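You operate a simulated robot arm through the tools that you are given. There is no shell and no other tool.

The job below is to be done with a simulated robot arm. You get a single attempt, and the scene is never put back.

## Task
Stand the three aerials up and switch the white aerial box on.
Fine: three green lamps show; the router stays as it is; the clip stays.

The check looks at the end state, three seconds after you hand in, the way a careful person would. Anything else that was tipped, shoved, dropped, spilled or broken makes it a failure.

## Robot
A 6-joint arm with a two-finger gripper, fixed in place. Base frame: the origin is at the foot of the arm, x ahead of it, y to its left, z up. Lengths are in m, angles in degrees, forces in N, time in s.
Its first joint turns from -166.0 to 166.0 degrees. Payload 2.54 kg.
The TCP is the grasp point between the finger pads, 0.03 m short of the fingertips. In the tool frame z runs along the fingers and y along their closing line. The gripper opens to 0.116 m. The gripper's body begins 0.095 m behind the TCP.
Orientation is that of the tool frame in the base frame, as a unit quaternion [x, y, z, w]. With the fingers straight down and closing along the base's y, the tool's x points along the base's -x, its y along +y and its z along -z.

## Interface
- The arm moves only by the tool nudge_tool. Its argument "deltas" is a list of rows, each a list of 2 entries, a list of its own where there are three numbers: the shift along the base's x, y, z in units of 250 mm (1.0 is 250 mm), then the turn, a rotation vector about the base's x, y, z in units of 180 degrees (1.0 is 180 degrees). In form: [[[tx, ty, tz], [wx, wy, wz]], ...]. A call has 1 to 20 rows; each row is the pose to reach, as a shift and turn from the pose commanded when the call began. "gripper" is the finger opening in m, from 0 to 0.116, set as the call begins (left out, the last holds). A call with a number of a shift or a turn outside -1 to 1 is refused whole. A row lasts 0.2 s, in which the tool goes at most 0.05 m and 8.6 degrees; a call with a longer step from one row to the next is refused whole, and so is a gripper value outside its range. Where a pose cannot be reached the arm comes as near as it can. A force on the tool above 90 N (or 10 N above the force at the start of the call, whichever is more), or a blocked arm, ends the call early, and 0.2 s more pass. Each finger travels about 0.072 m/s and halts on what it meets, pressing with about 27 N; the grip force reading is that of the motor and also rises with nothing between the fingers. The clock runs only during rows and for 0.2 s after the last one: add rows that repeat a pose to give the fingers time. The reply holds the time, the measured pose of the TCP, the force on the tool along the base axes, the opening and the grip force, in the units named above and with some noise, with the torque about the TCP (base axes, N m) and any sound that the robot's microphone picked up.
- Cameras (640 x 400 px; columns grow to the right, rows downward): "scene" is fixed at [0.0485, 0.6313, 1.7666]; the picture's right is [-0.52, -0.85, 0.00], its down [-0.59, 0.36, -0.73] and it looks along [0.62, -0.38, -0.69] (base axes); focal length 325 px, centre (320, 200). "wrist" rides on the gripper at [0.069, -0.015, -0.122] in the tool frame; the picture's right is [0.21, 0.98, 0.00], its down [-0.83, 0.18, -0.53] and it looks along [-0.52, 0.11, 0.85] (tool axes); focal length 251 px, centre (320, 200). There is no depth. A picture from a camera that has moved, and an enlarged one, comes with that camera's place and axes in the base frame and with its lens. The place of the scene camera against the robot may be out by one fixed shift of up to 0.025 m in any direction.
- snapshot(camera): a new picture of that camera. The clock stands still meanwhile.
- close_up(camera, box): a new picture of the part [left, top, right, bottom] of that camera's present view, enlarged. The clock stands still meanwhile.
- job_done(): hands the job in; it is judged then, once.

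Nothing tells you positions but the pictures and the camera data. Unless the task says otherwise, let go and move clear before handing in.

The tools are called after ">>>" as name(argument=value, ...) on one line, values as JSON. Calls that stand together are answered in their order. nudge_tool: Moves the arm, as the interface text tells. Its arguments: {"type":"object","properties":{"deltas":{"type":"array","items":{"type":"array"}},"gripper":{"type":"number"}},"required":["deltas"]} The other tools are called the same way: snapshot (camera) takes a picture; close_up (camera, box) takes an enlarged picture of a part of a camera's view; job_done () hands the job in.

At the start:

```text
clock: 0.0
ee_pos: [0.3074, 0.3953, 1.375]
orientation: [-0.001, 1.0, 0.002, 0.0]
ft_force: [-0.2, 0.0, -0.6]
ft_torque: [0.01, 0.01, -0.05]
width: 0.1162
grasp_force: 0.1
```

scene: 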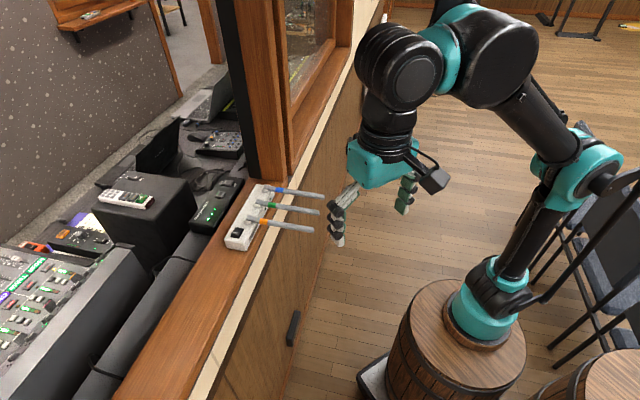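
wrist: 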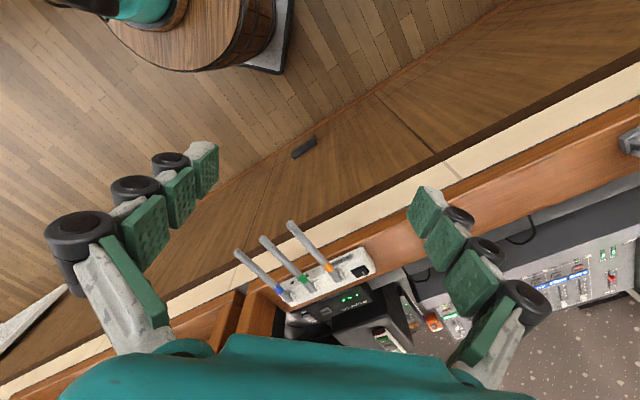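

I see a white box on a wooden sill with three aerials (blue, green, orange) sticking out over the edge toward the robot, and a dark rocker switch at one end. I'll take enlarged views to locate everything first.

>>> close_up(camera="scene", box=[180, 150, 340, 250])

>>> close_up(camera="wrist", box=[220, 200, 420, 325])

>>> close_up(camera="scene", box=[80, 50, 400, 250])

```text
4.00 times, centred on (260, 200) of scene
camera zoom: at [0.0485, 0.6313, 1.7666], right [-0.52, -0.85, 0.0], down [-0.59, 0.36, -0.73], along [0.62, -0.38, -0.69], focal length 1300 px, centre (560, 200)
```

zoom: 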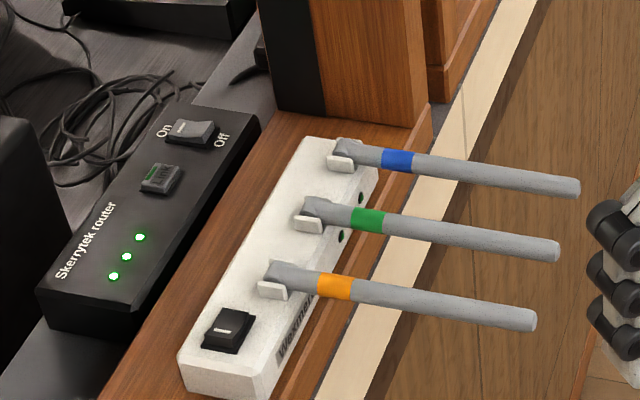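

```text
3.20 times, centred on (320, 262) of wrist
camera zoom: at [0.2385, 0.3794, 1.4974], right [-0.21, 0.98, 0.0], down [0.83, 0.18, 0.53], along [0.52, 0.12, -0.84], focal length 805 px, centre (320, 0)
```

zoom: 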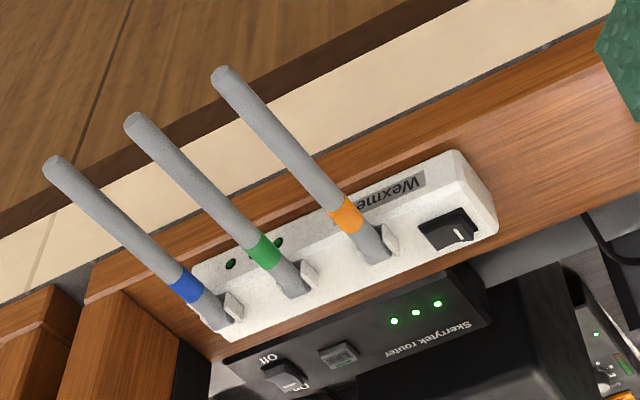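

```text
2.00 times, centred on (240, 150) of scene
camera zoom: at [0.0485, 0.6313, 1.7666], right [-0.52, -0.85, 0.0], down [-0.59, 0.36, -0.73], along [0.62, -0.38, -0.69], focal length 650 px, centre (480, 300)
```

zoom: 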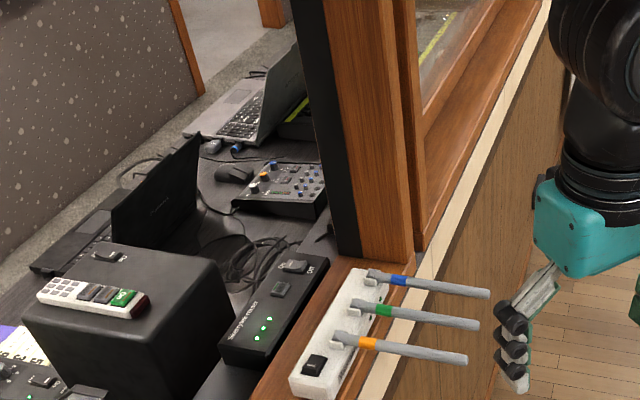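

The box sits at roughly (0.58, 0.50, 1.18), turned about 45°, with its aerials lying level and pointing toward the robot. Before moving I want finer views of the switch, the lamps and anything that could be "the clip".

>>> close_up(camera="wrist", box=[320, 240, 400, 290])

>>> close_up(camera="wrist", box=[540, 100, 640, 163])

>>> close_up(camera="scene", box=[220, 180, 284, 220])

>>> close_up(camera="scene", box=[220, 215, 284, 255])

>>> close_up(camera="scene", box=[100, 200, 340, 350])

>>> close_up(camera="wrist", box=[240, 250, 340, 312])

```text
8.00 times, centred on (360, 265) of wrist
camera zoom: at [0.2385, 0.3794, 1.4974], right [-0.21, 0.98, 0.0], down [0.83, 0.18, 0.53], along [0.52, 0.12, -0.84], focal length 2012 px, centre (0, -320)
```

zoom: 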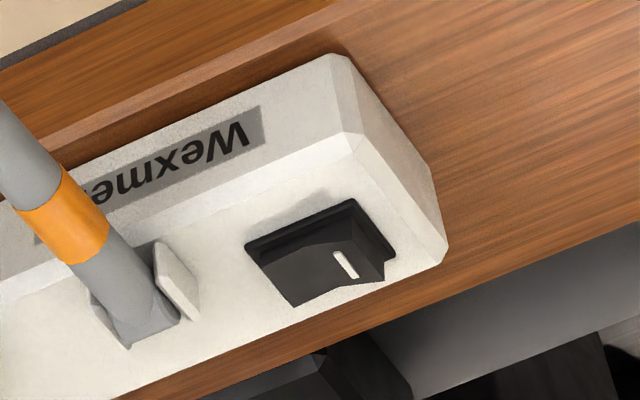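

```text
6.35 times, centred on (590, 132) of wrist
camera zoom: at [0.2385, 0.3794, 1.4974], right [-0.21, 0.98, 0.0], down [0.83, 0.18, 0.53], along [0.52, 0.12, -0.84], focal length 1596 px, centre (-1394, 635)
```

zoom: 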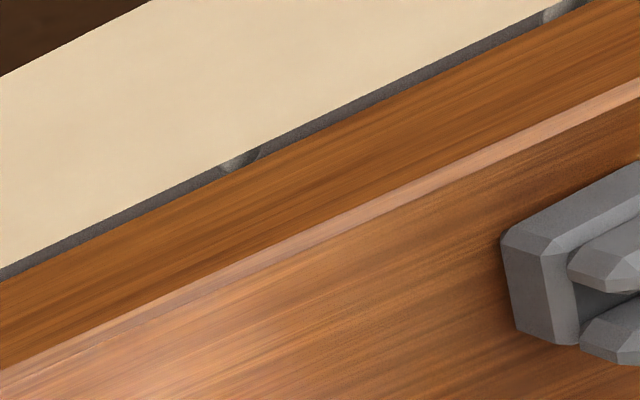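

```text
10.00 times, centred on (252, 200) of scene
camera zoom: at [0.0485, 0.6313, 1.7666], right [-0.52, -0.85, 0.0], down [-0.59, 0.36, -0.73], along [0.62, -0.38, -0.69], focal length 3250 px, centre (1000, 200)
```

zoom: 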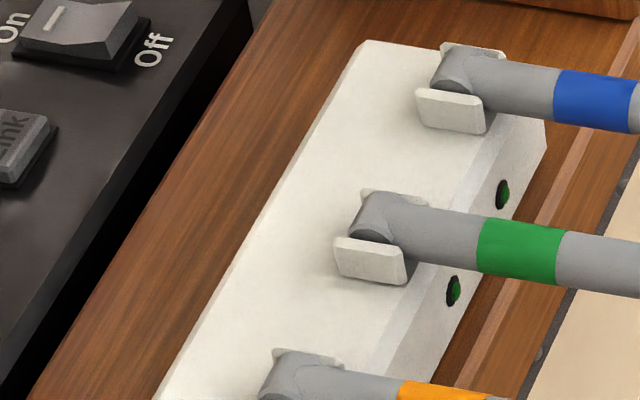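

```text
10.00 times, centred on (252, 235) of scene
camera zoom: at [0.0485, 0.6313, 1.7666], right [-0.52, -0.85, 0.0], down [-0.59, 0.36, -0.73], along [0.62, -0.38, -0.69], focal length 3250 px, centre (1000, -150)
```

zoom: 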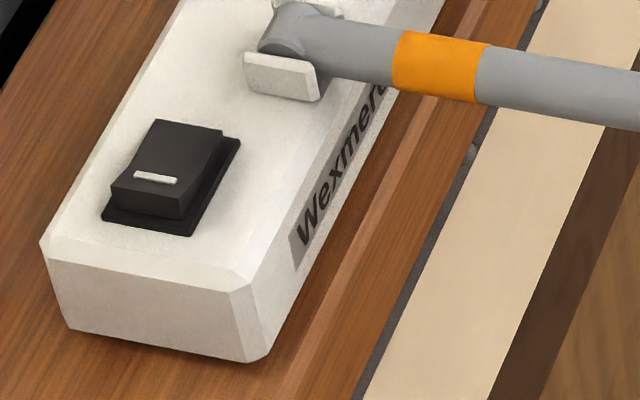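

```text
2.67 times, centred on (220, 275) of scene
camera zoom: at [0.0485, 0.6313, 1.7666], right [-0.52, -0.85, 0.0], down [-0.59, 0.36, -0.73], along [0.62, -0.38, -0.69], focal length 867 px, centre (587, 0)
```

zoom: 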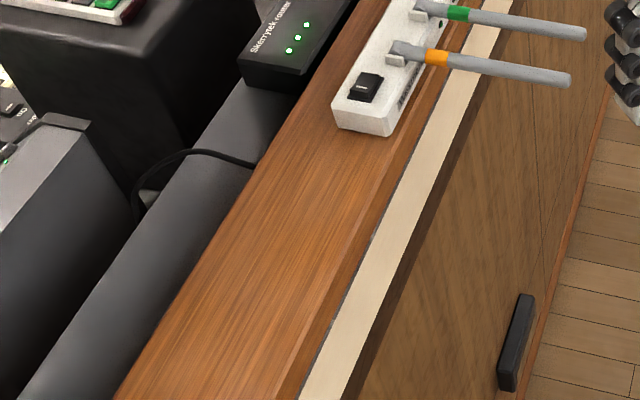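

```text
6.40 times, centred on (290, 281) of wrist
camera zoom: at [0.2385, 0.3794, 1.4974], right [-0.21, 0.98, 0.0], down [0.83, 0.18, 0.53], along [0.52, 0.12, -0.84], focal length 1609 px, centre (512, -318)
```

zoom: 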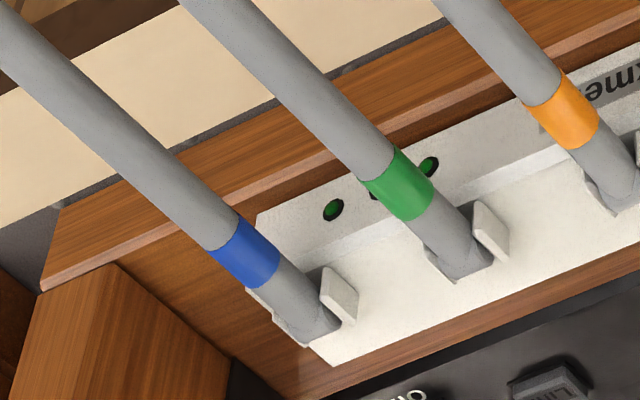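

The mark on the box's rocker appears to be on its raised half, so the box is off, and the router's lamps are lit. A grey clip stands far along the sill near (0.26, 0.82), which I will avoid. Next I'll turn the tool 45° to line up with the box and move above it for a better look.

>>> nudge_tool(deltas=[[[0.16, 0.024, -0.03], [0, 0, 0.0417]], [[0.32, 0.048, -0.06], [0, 0, 0.0833]], [[0.48, 0.072, -0.09], [0, 0, 0.125]], [[0.64, 0.096, -0.12], [0, 0, 0.1667]], [[0.8, 0.12, -0.15], [0, 0, 0.2083]], [[0.96, 0.144, -0.18], [0, 0, 0.25]], [[0.96, 0.144, -0.18], [0, 0, 0.25]]])

>>> snapshot(camera="wrist")

>>> snapshot(camera="scene")

```text
clock: 1.6
ee_pos: [0.5494, 0.4305, 1.3277]
orientation: [-0.383, 0.924, 0.001, 0.001]
ft_force: [0.2, -1.1, -1.0]
ft_torque: [0.0, 0.01, -0.01]
width: 0.116
grasp_force: 0.1
```

```text
taken
camera wrist: at [0.5102, 0.3713, 1.4509], right [-0.84, 0.54, 0.0], down [0.46, 0.71, 0.53], along [0.29, 0.45, -0.84], focal length 251 px, centre (320, 200)
```

wrist: 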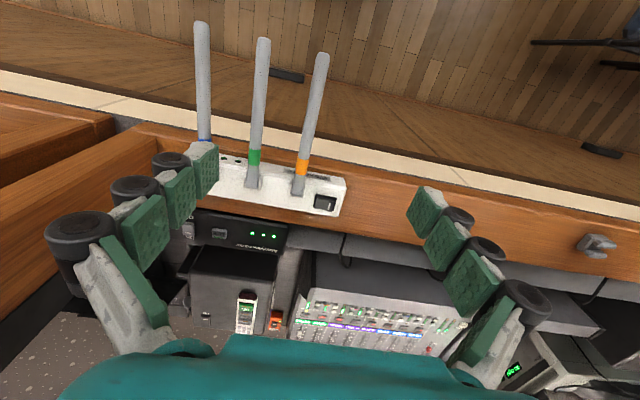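

```text
taken
```

scene: 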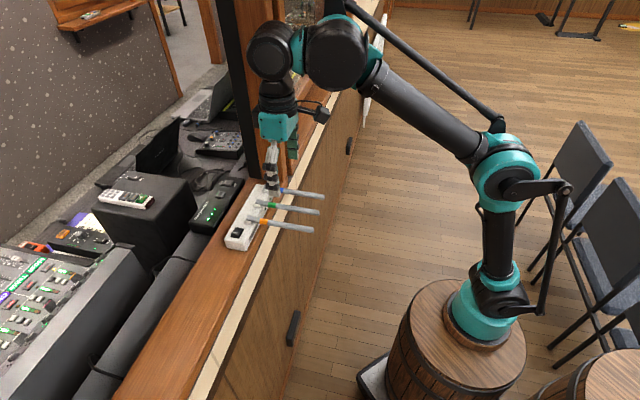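

The tool is now aligned over the box; the aerials run away from the box toward the robot and the clip is well off to the right. I'll take close-ups to measure positions.

>>> close_up(camera="wrist", box=[180, 120, 360, 232])

>>> close_up(camera="wrist", box=[280, 170, 360, 220])

>>> close_up(camera="wrist", box=[180, 0, 360, 112])

>>> close_up(camera="scene", box=[220, 150, 300, 200])

```text
3.56 times, centred on (270, 176) of wrist
camera zoom: at [0.5102, 0.3713, 1.4509], right [-0.84, 0.54, 0.0], down [0.46, 0.71, 0.53], along [0.29, 0.45, -0.84], focal length 894 px, centre (498, 285)
```

zoom: 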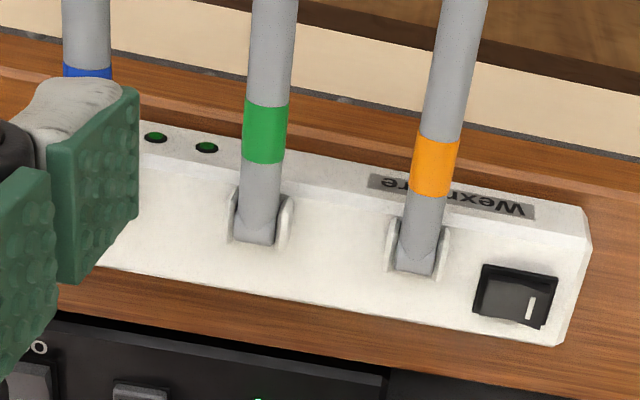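

```text
8.00 times, centred on (320, 195) of wrist
camera zoom: at [0.5102, 0.3713, 1.4509], right [-0.84, 0.54, 0.0], down [0.46, 0.71, 0.53], along [0.29, 0.45, -0.84], focal length 2012 px, centre (320, 240)
```

zoom: 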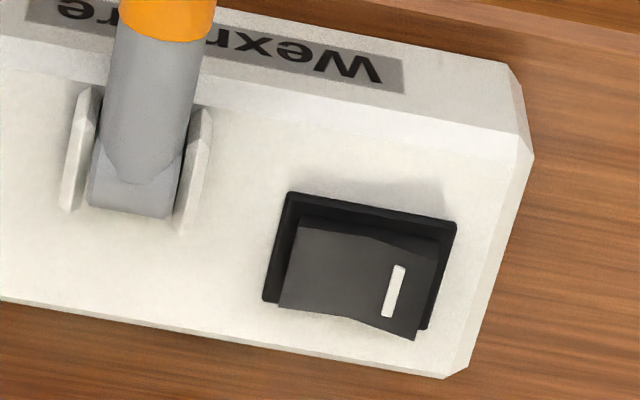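

```text
3.56 times, centred on (270, 56) of wrist
camera zoom: at [0.5102, 0.3713, 1.4509], right [-0.84, 0.54, 0.0], down [0.46, 0.71, 0.53], along [0.29, 0.45, -0.84], focal length 894 px, centre (498, 712)
```

zoom: 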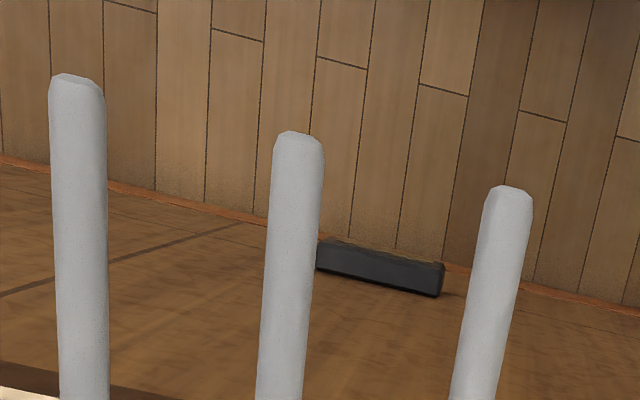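

```text
8.00 times, centred on (260, 175) of scene
camera zoom: at [0.0485, 0.6313, 1.7666], right [-0.52, -0.85, 0.0], down [-0.59, 0.36, -0.73], along [0.62, -0.38, -0.69], focal length 2600 px, centre (800, 400)
```

zoom: 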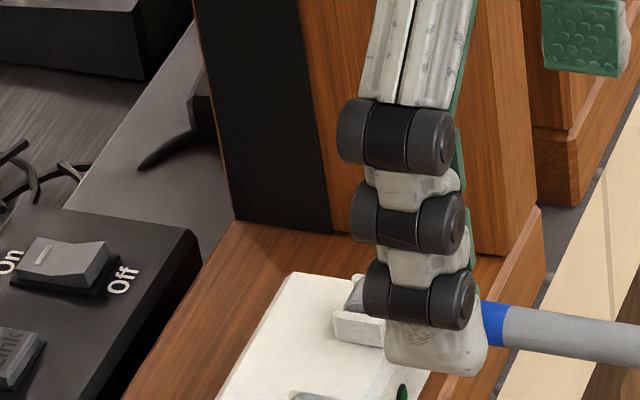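

Using two wrist views, I place the rocker's mark at about (0.610, 0.550, 1.140). The aerial hinges are at a height of about 1.143 and spaced 62 mm apart. I'll close the fingers, hover above the raised marked half of the rocker and check the alignment.

>>> nudge_tool(deltas=[[[0.0545, 0.1253, 0], [0, 0, 0]], [[0.109, 0.2506, 0], [0, 0, 0]], [[0.1635, 0.376, 0], [0, 0, 0]], [[0.218, 0.5012, 0], [0, 0, 0]], [[0.218, 0.5012, -0.13], [0, 0, 0]], [[0.218, 0.5012, -0.26], [0, 0, 0]], [[0.218, 0.5012, -0.4], [0, 0, 0]], [[0.218, 0.5012, -0.4], [0, 0, 0]]], gripper=0.0)

>>> snapshot(camera="wrist")

>>> close_up(camera="scene", box=[200, 170, 296, 230])

```text
clock: 3.4
ee_pos: [0.6017, 0.5541, 1.23]
orientation: [-0.383, 0.924, 0.001, -0.001]
ft_force: [-0.1, 0.4, 0.6]
ft_torque: [-0.01, -0.04, 0.04]
width: 0.0
grasp_force: 27.3
out of reach, approached as far as the arm can: row 3, 4, 5
```

```text
taken
camera wrist: at [0.5635, 0.494, 1.353], right [-0.84, 0.54, 0.0], down [0.46, 0.71, 0.53], along [0.29, 0.45, -0.84], focal length 251 px, centre (320, 200)
```

wrist: 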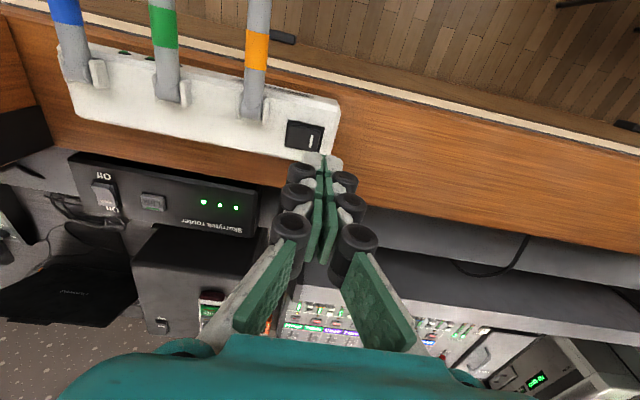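

```text
6.67 times, centred on (248, 200) of scene
camera zoom: at [0.0485, 0.6313, 1.7666], right [-0.52, -0.85, 0.0], down [-0.59, 0.36, -0.73], along [0.62, -0.38, -0.69], focal length 2167 px, centre (800, 200)
```

zoom: 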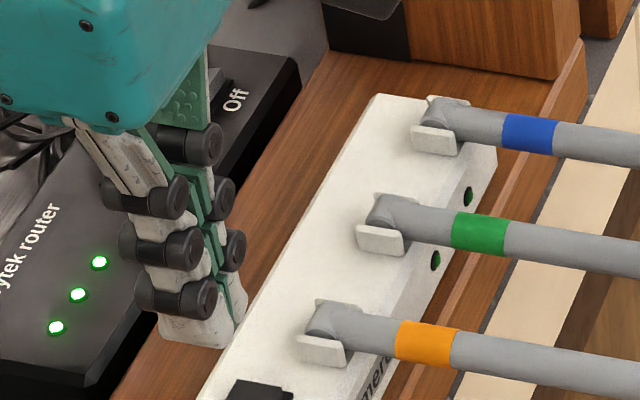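

The rocker is visible just beyond the closed fingertips. I'll zoom in to verify the alignment before pressing.

>>> close_up(camera="wrist", box=[270, 100, 366, 160])

>>> close_up(camera="wrist", box=[270, 140, 366, 200])

>>> close_up(camera="scene", box=[200, 200, 264, 240])

```text
6.67 times, centred on (318, 130) of wrist
camera zoom: at [0.5635, 0.494, 1.353], right [-0.84, 0.54, 0.0], down [0.46, 0.71, 0.53], along [0.29, 0.45, -0.84], focal length 1676 px, centre (333, 667)
```

zoom: 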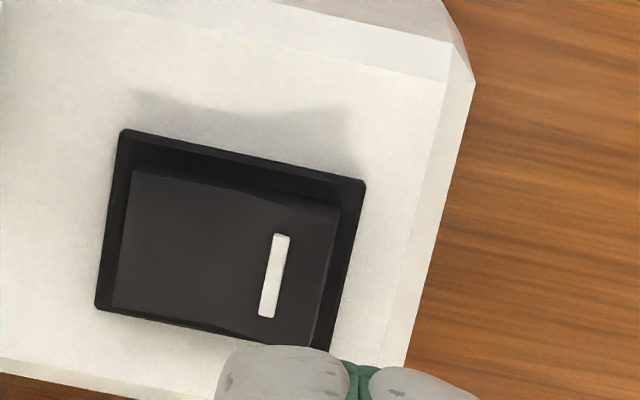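

```text
6.67 times, centred on (318, 170) of wrist
camera zoom: at [0.5635, 0.494, 1.353], right [-0.84, 0.54, 0.0], down [0.46, 0.71, 0.53], along [0.29, 0.45, -0.84], focal length 1676 px, centre (333, 400)
```

zoom: 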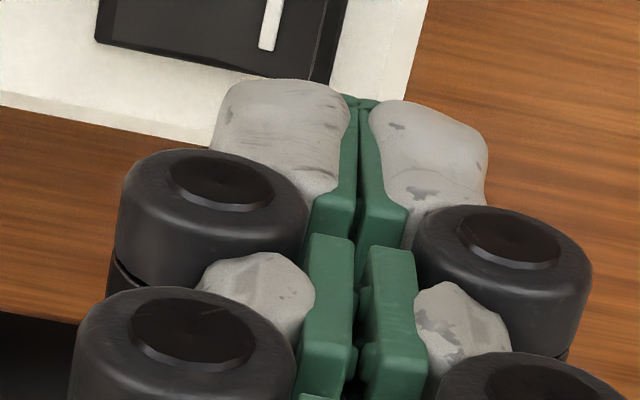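

```text
10.00 times, centred on (232, 220) of scene
camera zoom: at [0.0485, 0.6313, 1.7666], right [-0.52, -0.85, 0.0], down [-0.59, 0.36, -0.73], along [0.62, -0.38, -0.69], focal length 3250 px, centre (1200, 0)
```

zoom: 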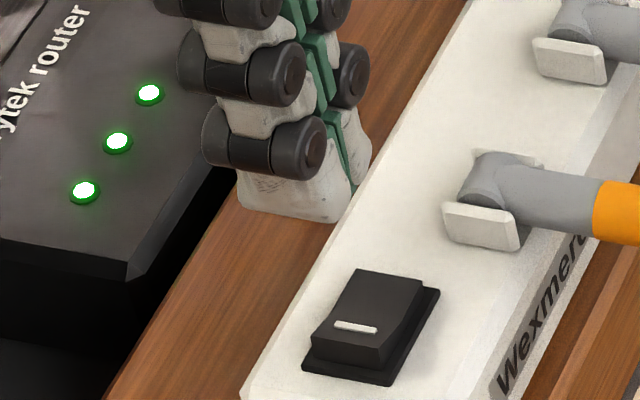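

The fingertips line up over the raised, marked edge of the rocker (edge at n≈-0.818, l≈-0.0355 in box axes). I'll descend in small steps while watching the force.

>>> nudge_tool(deltas=[[[0, 0, -0.1], [0, 0, 0]], [[0, 0, -0.19], [0, 0, 0]], [[0, 0, -0.19], [0, 0, 0]]], gripper=0.0)

>>> close_up(camera="scene", box=[200, 200, 264, 240])

>>> close_up(camera="wrist", box=[270, 120, 366, 180])

```text
clock: 4.2
ee_pos: [0.6018, 0.554, 1.1841]
orientation: [-0.382, 0.924, 0.0, 0.0]
ft_force: [0.3, 0.0, 0.0]
ft_torque: [-0.02, 0.01, 0.0]
width: 0.0
grasp_force: 27.0
```

```text
10.00 times, centred on (232, 220) of scene
camera zoom: at [0.0485, 0.6313, 1.7666], right [-0.52, -0.85, 0.0], down [-0.59, 0.36, -0.73], along [0.62, -0.38, -0.69], focal length 3250 px, centre (1200, 0)
```

zoom: 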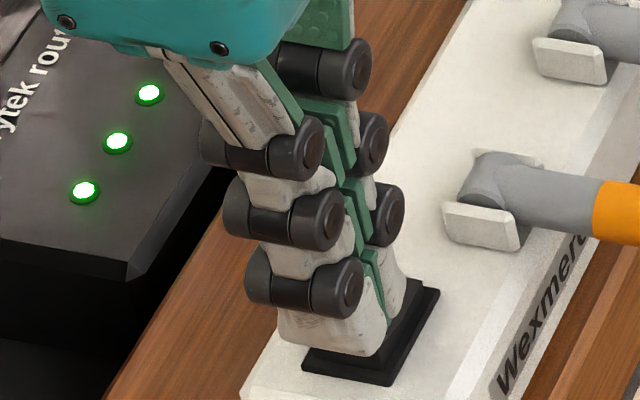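

```text
6.67 times, centred on (318, 150) of wrist
camera zoom: at [0.5632, 0.4939, 1.3063], right [-0.84, 0.54, 0.0], down [0.46, 0.71, 0.53], along [0.29, 0.45, -0.84], focal length 1676 px, centre (333, 533)
```

zoom: 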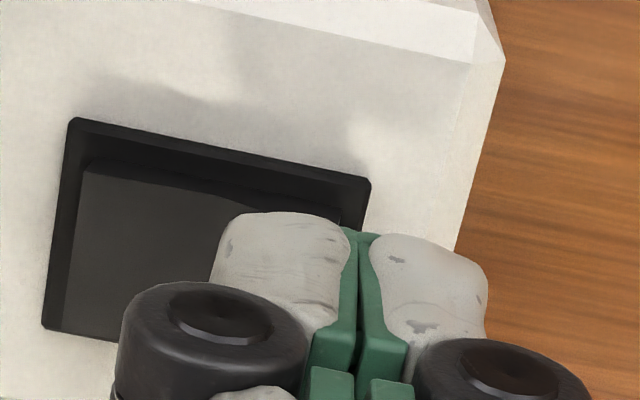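

The fingertips are about 10 mm above the marked half, still well aligned. I'll continue down in 2 mm steps.

>>> nudge_tool(deltas=[[[0, 0, -0.016], [0, 0, 0]], [[0, 0, -0.032], [0, 0, 0]], [[0, 0, -0.044], [0, 0, 0]]], gripper=0.0)

```text
clock: 5.0
ee_pos: [0.6016, 0.5548, 1.1729]
orientation: [-0.382, 0.924, 0.001, 0.0]
ft_force: [-0.4, 1.6, 3.7]
ft_torque: [0.01, 0.0, -0.01]
width: 0.0
grasp_force: 27.2
```

First contact shows at a TCP height of about 1.173 (3.7 N). I'll press on in small steps.

>>> nudge_tool(deltas=[[[0, 0, -0.006], [0, 0, 0]], [[0, 0, -0.012], [0, 0, 0]]], gripper=0.0)

>>> close_up(camera="scene", box=[200, 200, 264, 240])

```text
clock: 5.6
ee_pos: [0.6019, 0.5554, 1.1702]
orientation: [-0.381, 0.924, 0.002, 0.001]
ft_force: [9.7, 11.4, 48.4]
ft_torque: [0.08, -0.48, 0.13]
width: 0.0
grasp_force: 26.9
```

```text
10.00 times, centred on (232, 220) of scene
camera zoom: at [0.0485, 0.6313, 1.7666], right [-0.52, -0.85, 0.0], down [-0.59, 0.36, -0.73], along [0.62, -0.38, -0.69], focal length 3250 px, centre (1200, 0)
```

zoom: 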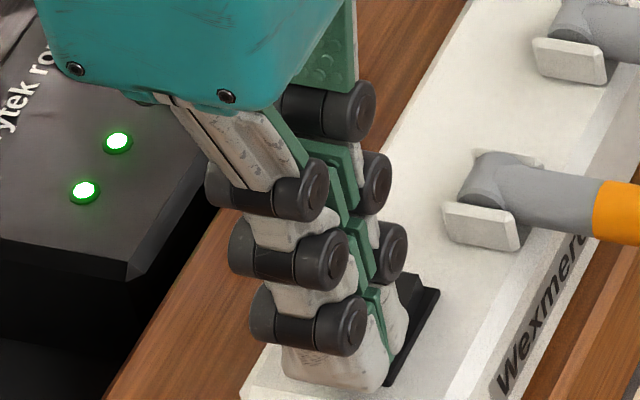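

The force jumped to 48 N, so the rocker has bottomed out or I hit the bezel. I'll lift clear and look at the rocker's state.

>>> nudge_tool(deltas=[[[0, 0, 0.05], [0, 0, 0]], [[0, 0, 0.2], [0, 0, 0]], [[0, 0, 0.3], [0, 0, 0]], [[0, 0, 0.3], [0, 0, 0]]], gripper=0.0)

>>> close_up(camera="scene", box=[200, 200, 264, 240])

>>> close_up(camera="wrist", box=[250, 90, 346, 150])

>>> snapshot(camera="wrist")

```text
clock: 6.6
ee_pos: [0.6026, 0.5565, 1.2446]
orientation: [-0.383, 0.924, 0.001, -0.001]
ft_force: [-0.4, 0.6, -0.4]
ft_torque: [-0.02, 0.01, -0.01]
width: 0.0
grasp_force: 26.5
```

```text
10.00 times, centred on (232, 220) of scene
camera zoom: at [0.0485, 0.6313, 1.7666], right [-0.52, -0.85, 0.0], down [-0.59, 0.36, -0.73], along [0.62, -0.38, -0.69], focal length 3250 px, centre (1200, 0)
```

zoom: 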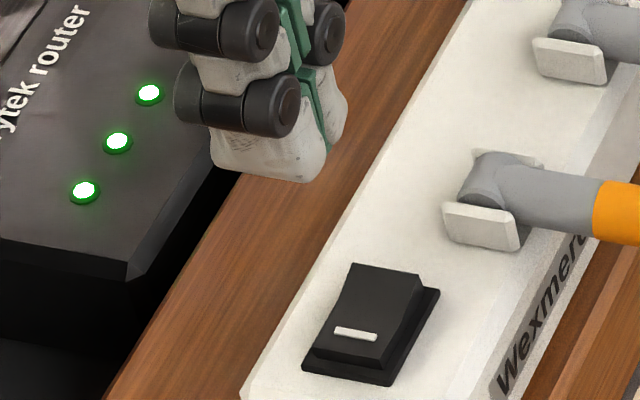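

```text
6.67 times, centred on (298, 120) of wrist
camera zoom: at [0.5646, 0.4969, 1.3672], right [-0.84, 0.54, 0.0], down [0.46, 0.71, 0.53], along [0.29, 0.45, -0.84], focal length 1676 px, centre (467, 733)
```

zoom: 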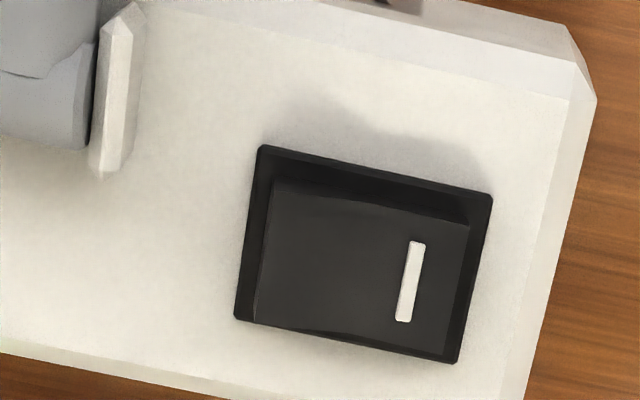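

```text
taken
camera wrist: at [0.5646, 0.4969, 1.3672], right [-0.84, 0.54, 0.0], down [0.46, 0.71, 0.53], along [0.29, 0.45, -0.84], focal length 251 px, centre (320, 200)
```

wrist: 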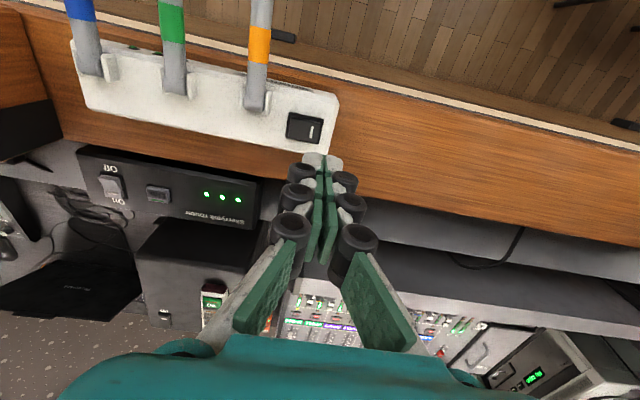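

The rocker has flipped (the marked half is now down and the unmarked half up), and neither the box nor the router moved. Next I'll back out over the floor side, then tilt the tool so the closed fingers point inward and 30° down. From there I can lift each aerial gently from below, starting with orange.

>>> nudge_tool(deltas=[[[-0.0939, -0.1508, 0.02], [0, 0, 0]], [[-0.1878, -0.3017, 0.02], [0, 0, 0]], [[-0.2818, -0.4525, 0.02], [0, 0, 0]], [[-0.3757, -0.6033, 0.02], [0, 0, 0]], [[-0.4696, -0.7542, 0.02], [0, 0, 0]], [[-0.5635, -0.905, 0.02], [0, 0, 0]], [[-0.5635, -0.905, 0.02], [0.0295, -0.0295, 0]], [[-0.5635, -0.905, 0.02], [0.0589, -0.0589, 0]], [[-0.5635, -0.905, 0.02], [0.0884, -0.0884, 0]], [[-0.5635, -0.905, 0.02], [0.1179, -0.1179, 0]], [[-0.5635, -0.905, 0.02], [0.1473, -0.1473, 0]], [[-0.5635, -0.905, 0.02], [0.1768, -0.1768, 0]], [[-0.5635, -0.905, 0.02], [0.2062, -0.2062, 0]], [[-0.5635, -0.905, 0.02], [0.2357, -0.2357, 0]], [[-0.5635, -0.905, 0.02], [0.2357, -0.2357, 0]]], gripper=0.0)

>>> snapshot(camera="wrist")

>>> snapshot(camera="scene")

```text
clock: 9.8
ee_pos: [0.4614, 0.3313, 1.2487]
orientation: [-0.332, 0.799, 0.193, 0.462]
ft_force: [-0.3, 0.0, 0.0]
ft_torque: [0.02, -0.03, -0.01]
width: 0.0
grasp_force: 27.5
```

```text
taken
camera wrist: at [0.3732, 0.2201, 1.2498], right [-0.77, 0.61, -0.18], down [-0.16, 0.09, 0.98], along [0.62, 0.78, 0.03], focal length 251 px, centre (320, 200)
```

wrist: 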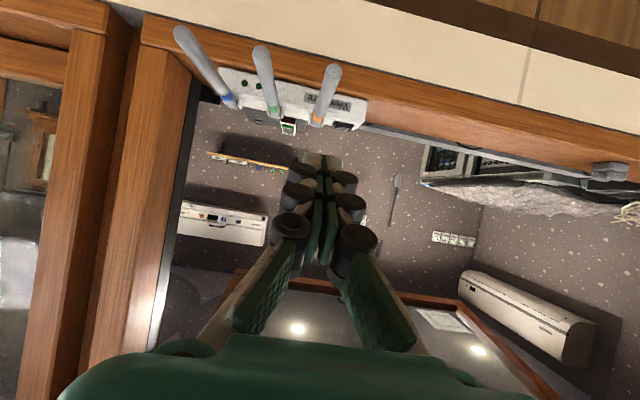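

```text
taken
```

scene: 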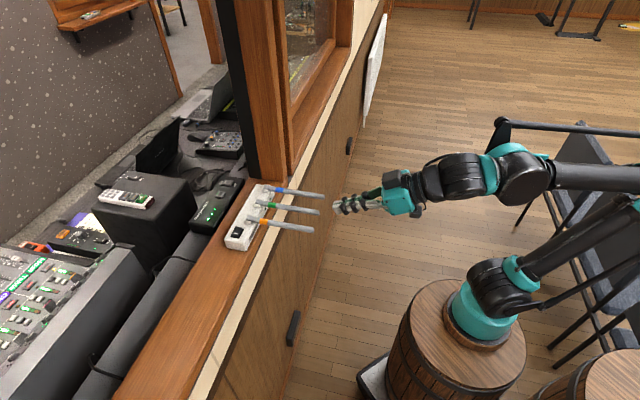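

The tool is tilted as planned and hovers outside the aerial tips. The elbow has moved back toward the chairs, so I'll check that side before continuing.

>>> close_up(camera="scene", box=[400, 80, 640, 230])

>>> close_up(camera="wrist", box=[150, 0, 400, 156])

```text
2.67 times, centred on (520, 155) of scene
camera zoom: at [0.0485, 0.6313, 1.7666], right [-0.52, -0.85, 0.0], down [-0.59, 0.36, -0.73], along [0.62, -0.38, -0.69], focal length 867 px, centre (-213, 320)
```

zoom: 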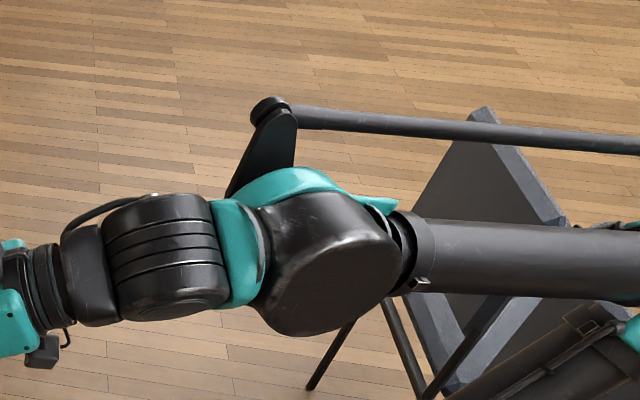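

```text
2.56 times, centred on (275, 78) of wrist
camera zoom: at [0.3732, 0.2201, 1.2498], right [-0.77, 0.61, -0.18], down [-0.16, 0.09, 0.98], along [0.62, 0.78, 0.03], focal length 644 px, centre (435, 512)
```

zoom: 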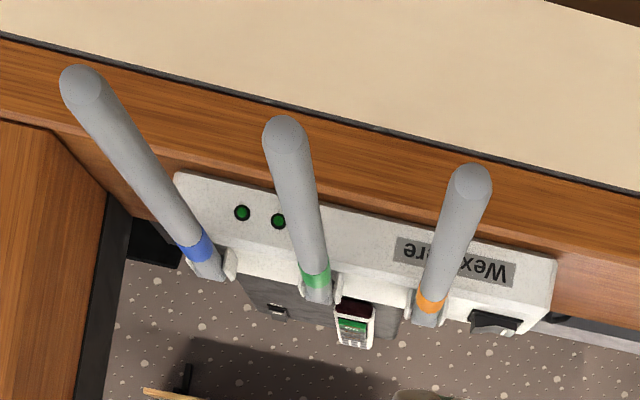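

The rods lie level at a height of about 1.145, and my fingers are centred on the orange one (l≈-0.092). I'll lower the tool outside the rod tips, then slide the fingertips in beneath the orange aerial.

>>> nudge_tool(deltas=[[[0, 0, -0.155], [0, 0, 0]], [[0, 0, -0.31], [0, 0, 0]], [[0, 0, -0.465], [0, 0, 0]], [[0, 0, -0.612], [0, 0, 0]], [[0, 0, -0.612], [0, 0, 0]]], gripper=0.0)

>>> snapshot(camera="wrist")

>>> close_up(camera="scene", box=[200, 150, 440, 300])

```text
clock: 11.0
ee_pos: [0.4607, 0.3305, 1.0928]
orientation: [-0.33, 0.8, 0.192, 0.463]
ft_force: [0.1, 0.4, 1.1]
ft_torque: [0.0, 0.02, 0.01]
width: 0.0
grasp_force: 27.2
```

```text
taken
camera wrist: at [0.3731, 0.2207, 1.095], right [-0.77, 0.61, -0.18], down [-0.16, 0.09, 0.98], along [0.62, 0.78, 0.03], focal length 251 px, centre (320, 200)
```

wrist: 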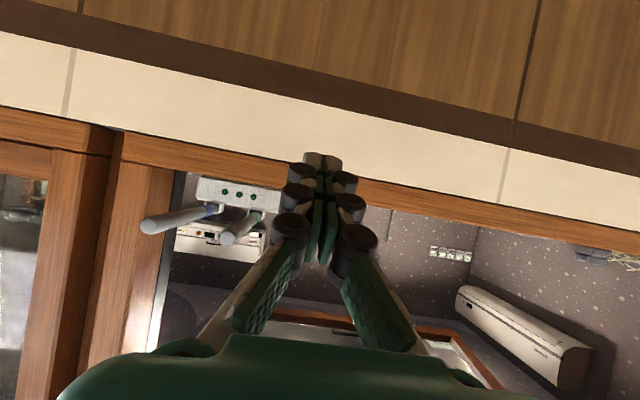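

```text
2.67 times, centred on (320, 225) of scene
camera zoom: at [0.0485, 0.6313, 1.7666], right [-0.52, -0.85, 0.0], down [-0.59, 0.36, -0.73], along [0.62, -0.38, -0.69], focal length 867 px, centre (320, 133)
```

zoom: 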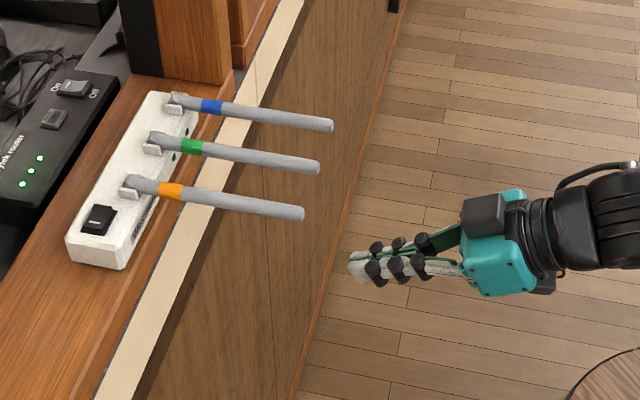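

The fingertips are outside and below the orange aerial, on its centreline. I'll move in just under the outer part of the rod and start lifting along an arc about the hinge, up to about 20° first.

>>> nudge_tool(deltas=[[[0.0905, 0.0905, 0.035], [0, 0, 0]], [[0.181, 0.181, 0.0708], [0, 0, 0]], [[0.1824, 0.1824, 0.137], [0, 0, 0]], [[0.1838, 0.1838, 0.2028], [0, 0, 0]], [[0.1854, 0.1854, 0.255], [0, 0, 0]], [[0.187, 0.187, 0.3072], [0, 0, 0]], [[0.1945, 0.1945, 0.3585], [0, 0, 0]], [[0.2025, 0.2025, 0.4096], [0, 0, 0]]], gripper=0.0)

>>> snapshot(camera="wrist")

>>> close_up(camera="scene", box=[200, 150, 440, 300])

```text
clock: 12.8
ee_pos: [0.5115, 0.3805, 1.1983]
orientation: [-0.331, 0.8, 0.192, 0.462]
ft_force: [-0.8, -0.3, 0.0]
ft_torque: [-0.01, -0.01, 0.03]
width: 0.0
grasp_force: 27.4
```

```text
taken
camera wrist: at [0.4235, 0.2712, 1.1999], right [-0.77, 0.61, -0.18], down [-0.16, 0.09, 0.98], along [0.62, 0.78, 0.03], focal length 251 px, centre (320, 200)
```

wrist: 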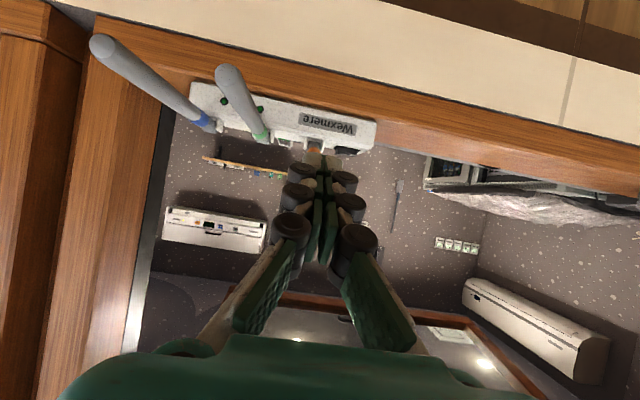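

```text
2.67 times, centred on (320, 225) of scene
camera zoom: at [0.0485, 0.6313, 1.7666], right [-0.52, -0.85, 0.0], down [-0.59, 0.36, -0.73], along [0.62, -0.38, -0.69], focal length 867 px, centre (320, 133)
```

zoom: 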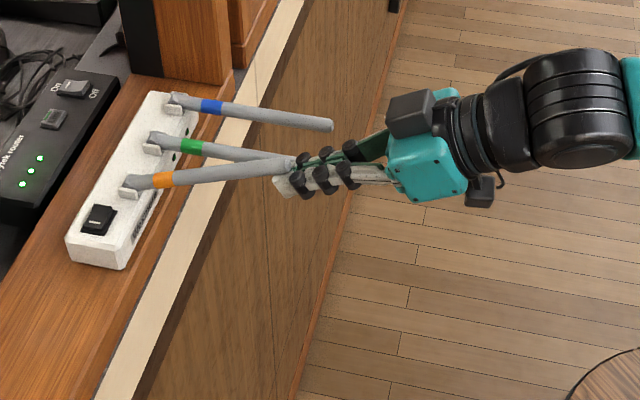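

The orange aerial is riding up smoothly on the fingertips with almost no force. I'll continue along the arc to about 70° and check again.

>>> nudge_tool(deltas=[[[0.0127, 0.0127, 0.0492], [0, 0, 0]], [[0.0283, 0.0283, 0.0968], [0, 0, 0]], [[0.0467, 0.0467, 0.1424], [0, 0, 0]], [[0.0679, 0.0679, 0.1852], [0, 0, 0]], [[0.0916, 0.0916, 0.2256], [0, 0, 0]], [[0.1177, 0.1177, 0.2628], [0, 0, 0]], [[0.1459, 0.1459, 0.2968], [0, 0, 0]], [[0.1762, 0.1762, 0.3268], [0, 0, 0]], [[0.2085, 0.2085, 0.3532], [0, 0, 0]], [[0.2418, 0.2418, 0.3756], [0, 0, 0]]], gripper=0.0)

>>> snapshot(camera="wrist")

>>> close_up(camera="scene", box=[200, 130, 440, 280])

```text
clock: 15.0
ee_pos: [0.5739, 0.4429, 1.2914]
orientation: [-0.331, 0.799, 0.193, 0.463]
ft_force: [-0.3, -0.7, 0.6]
ft_torque: [0.0, -0.02, -0.02]
width: 0.0
grasp_force: 28.6
```

```text
taken
camera wrist: at [0.4849, 0.3319, 1.2929], right [-0.77, 0.61, -0.18], down [-0.16, 0.09, 0.98], along [0.62, 0.78, 0.03], focal length 251 px, centre (320, 200)
```

wrist: 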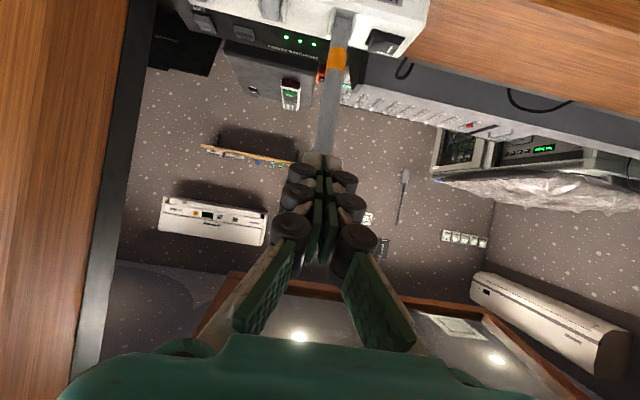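

```text
2.67 times, centred on (320, 205) of scene
camera zoom: at [0.0485, 0.6313, 1.7666], right [-0.52, -0.85, 0.0], down [-0.59, 0.36, -0.73], along [0.62, -0.38, -0.69], focal length 867 px, centre (320, 187)
```

zoom: 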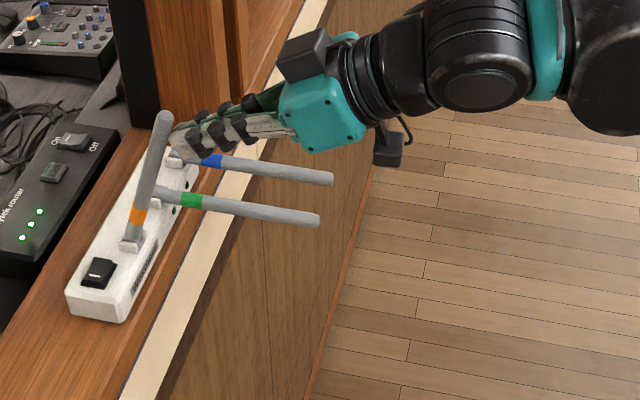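

The orange aerial is at roughly 71° and still nearly force-free. I'll ease it toward vertical, stopping at about 85° to measure.

>>> nudge_tool(deltas=[[[0.0174, 0.0174, 0.009], [0, 0, 0]], [[0.0348, 0.0348, 0.018], [0, 0, 0]], [[0.053, 0.053, 0.025], [0, 0, 0]], [[0.0707, 0.0707, 0.0316], [0, 0, 0]], [[0.089, 0.089, 0.0365], [0, 0, 0]], [[0.1069, 0.1069, 0.0408], [0, 0, 0]]], gripper=0.0)

>>> close_up(camera="wrist", box=[200, 0, 456, 160])

>>> close_up(camera="scene", box=[200, 130, 328, 210])

>>> close_up(camera="scene", box=[200, 180, 296, 240])

```text
clock: 16.4
ee_pos: [0.5987, 0.4684, 1.3017]
orientation: [-0.332, 0.8, 0.193, 0.462]
ft_force: [0.7, -0.1, -0.6]
ft_torque: [0.03, -0.03, -0.02]
width: 0.0
grasp_force: 28.6
```

```text
2.50 times, centred on (328, 80) of wrist
camera zoom: at [0.5105, 0.3576, 1.3042], right [-0.77, 0.61, -0.18], down [-0.16, 0.09, 0.98], along [0.62, 0.78, 0.03], focal length 629 px, centre (300, 500)
```

zoom: 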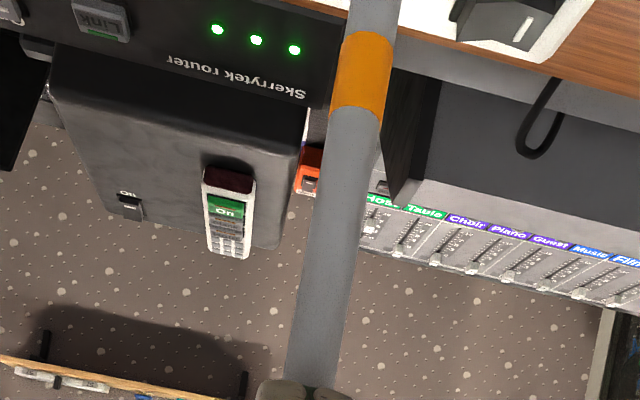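

```text
5.00 times, centred on (264, 170) of scene
camera zoom: at [0.0485, 0.6313, 1.7666], right [-0.52, -0.85, 0.0], down [-0.59, 0.36, -0.73], along [0.62, -0.38, -0.69], focal length 1625 px, centre (600, 350)
```

zoom: 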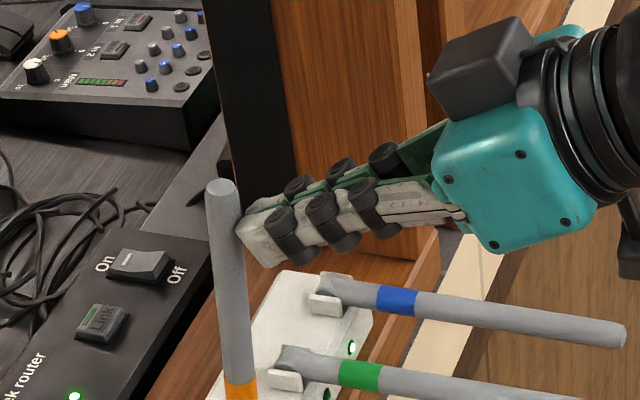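

```text
6.67 times, centred on (248, 210) of scene
camera zoom: at [0.0485, 0.6313, 1.7666], right [-0.52, -0.85, 0.0], down [-0.59, 0.36, -0.73], along [0.62, -0.38, -0.69], focal length 2167 px, centre (800, 133)
```

zoom: 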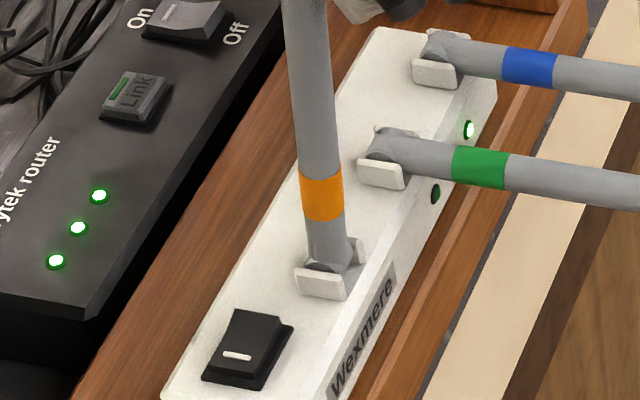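

One lamp on the box has already lit, which confirms the box is on. The orange aerial is at about 85°, so I'll bring it the last 5° to upright.

>>> nudge_tool(deltas=[[[0.0123, 0.0123, 0.002], [0, 0, 0]], [[0.0246, 0.0246, 0.004], [0, 0, 0]], [[0.0354, 0.0354, 0.005], [0, 0, 0]], [[0.0354, 0.0354, 0.005], [0, 0, 0]]], gripper=0.0)

>>> close_up(camera="scene", box=[200, 150, 296, 210])

>>> close_up(camera="scene", box=[200, 180, 296, 240])

```text
clock: 17.4
ee_pos: [0.6081, 0.4759, 1.3042]
orientation: [-0.331, 0.799, 0.192, 0.463]
ft_force: [0.2, -0.2, -0.8]
ft_torque: [0.01, 0.01, 0.0]
width: 0.0
grasp_force: 28.9
```

```text
6.67 times, centred on (248, 180) of scene
camera zoom: at [0.0485, 0.6313, 1.7666], right [-0.52, -0.85, 0.0], down [-0.59, 0.36, -0.73], along [0.62, -0.38, -0.69], focal length 2167 px, centre (800, 333)
```

zoom: 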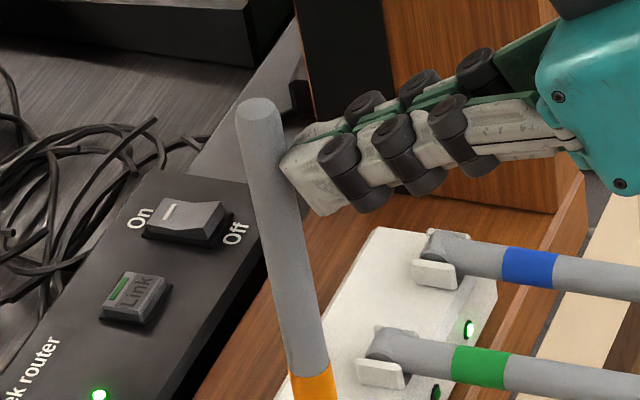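

```text
6.67 times, centred on (248, 210) of scene
camera zoom: at [0.0485, 0.6313, 1.7666], right [-0.52, -0.85, 0.0], down [-0.59, 0.36, -0.73], along [0.62, -0.38, -0.69], focal length 2167 px, centre (800, 133)
```

zoom: 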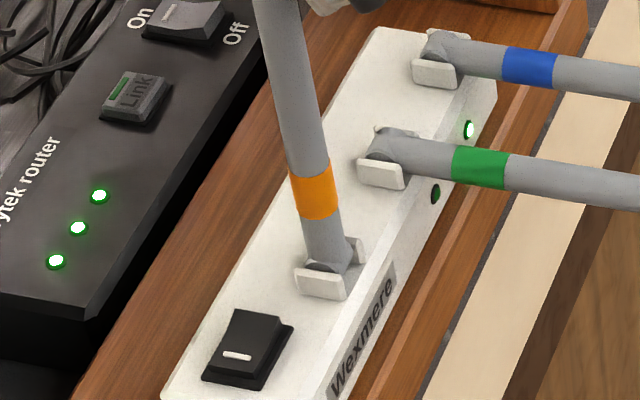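

The orange aerial is at about 89°, essentially upright, and one lamp is lit. I'll back the fingers away along their own axis and check that it holds.

>>> nudge_tool(deltas=[[[-0.05, -0.05, 0.0], [0, 0, 0]], [[-0.15, -0.15, 0.03], [0, 0, 0]], [[-0.25, -0.25, 0.03], [0, 0, 0]], [[-0.25, -0.25, 0.03], [0, 0, 0]]], gripper=0.0)

>>> close_up(camera="scene", box=[200, 150, 296, 210])

>>> snapshot(camera="wrist")

>>> snapshot(camera="scene")

```text
clock: 18.4
ee_pos: [0.5439, 0.4131, 1.3088]
orientation: [-0.332, 0.799, 0.193, 0.462]
ft_force: [-0.4, -0.4, 0.2]
ft_torque: [0.02, 0.03, -0.03]
width: 0.0
grasp_force: 28.3
```

```text
6.67 times, centred on (248, 180) of scene
camera zoom: at [0.0485, 0.6313, 1.7666], right [-0.52, -0.85, 0.0], down [-0.59, 0.36, -0.73], along [0.62, -0.38, -0.69], focal length 2167 px, centre (800, 333)
```

zoom: 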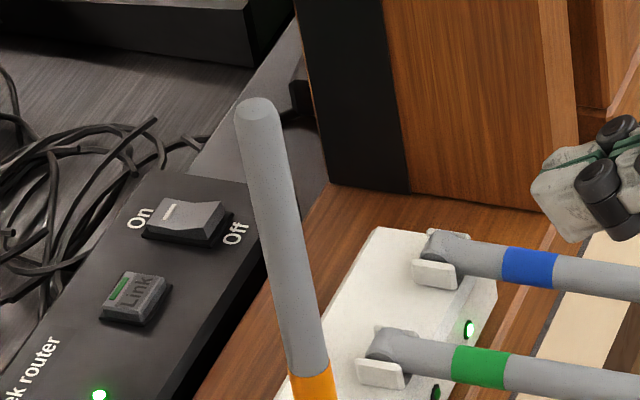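

```text
taken
camera wrist: at [0.4567, 0.3034, 1.3109], right [-0.77, 0.61, -0.18], down [-0.16, 0.09, 0.98], along [0.62, 0.78, 0.03], focal length 251 px, centre (320, 200)
```

wrist: 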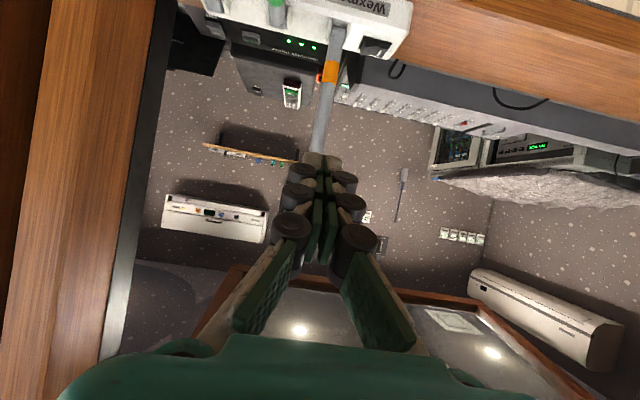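

```text
taken
```

scene: 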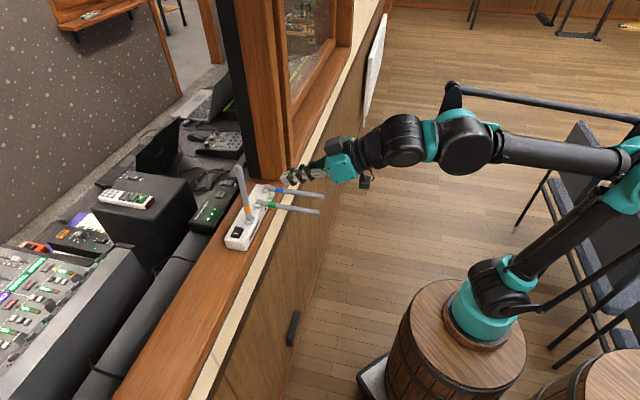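

The orange aerial stands on its own and its lamp stays lit. Next is green at l≈-0.156: I'll back out, shift sideways, lower the tool outside the rod tips and check the alignment.

>>> nudge_tool(deltas=[[[-0.038, -0.128, -0.05], [0, 0, 0]], [[-0.076, -0.256, -0.1], [0, 0, 0]], [[-0.114, -0.383, -0.17], [0, 0, 0]], [[-0.152, -0.511, -0.235], [0, 0, 0]], [[-0.152, -0.511, -0.392], [0, 0, 0]], [[-0.152, -0.511, -0.549], [0, 0, 0]], [[-0.152, -0.511, -0.706], [0, 0, 0]], [[-0.152, -0.511, -0.861], [0, 0, 0]], [[-0.152, -0.511, -0.861], [0, 0, 0]]], gripper=0.0)

>>> snapshot(camera="wrist")

>>> close_up(camera="scene", box=[200, 150, 440, 300])

```text
clock: 20.4
ee_pos: [0.5085, 0.2865, 1.0948]
orientation: [-0.331, 0.799, 0.193, 0.463]
ft_force: [-0.5, 0.2, -0.9]
ft_torque: [0.02, -0.01, -0.01]
width: 0.0001
grasp_force: 28.5
```

```text
taken
camera wrist: at [0.4201, 0.1763, 1.0972], right [-0.77, 0.61, -0.18], down [-0.16, 0.09, 0.98], along [0.62, 0.78, 0.03], focal length 251 px, centre (320, 200)
```

wrist: 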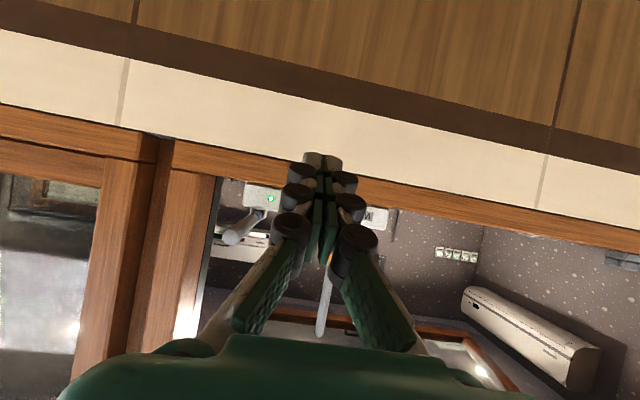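

```text
2.67 times, centred on (320, 225) of scene
camera zoom: at [0.0485, 0.6313, 1.7666], right [-0.52, -0.85, 0.0], down [-0.59, 0.36, -0.73], along [0.62, -0.38, -0.69], focal length 867 px, centre (320, 133)
```

zoom: 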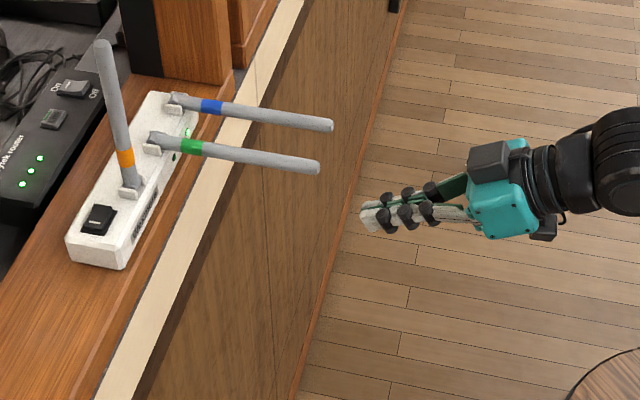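

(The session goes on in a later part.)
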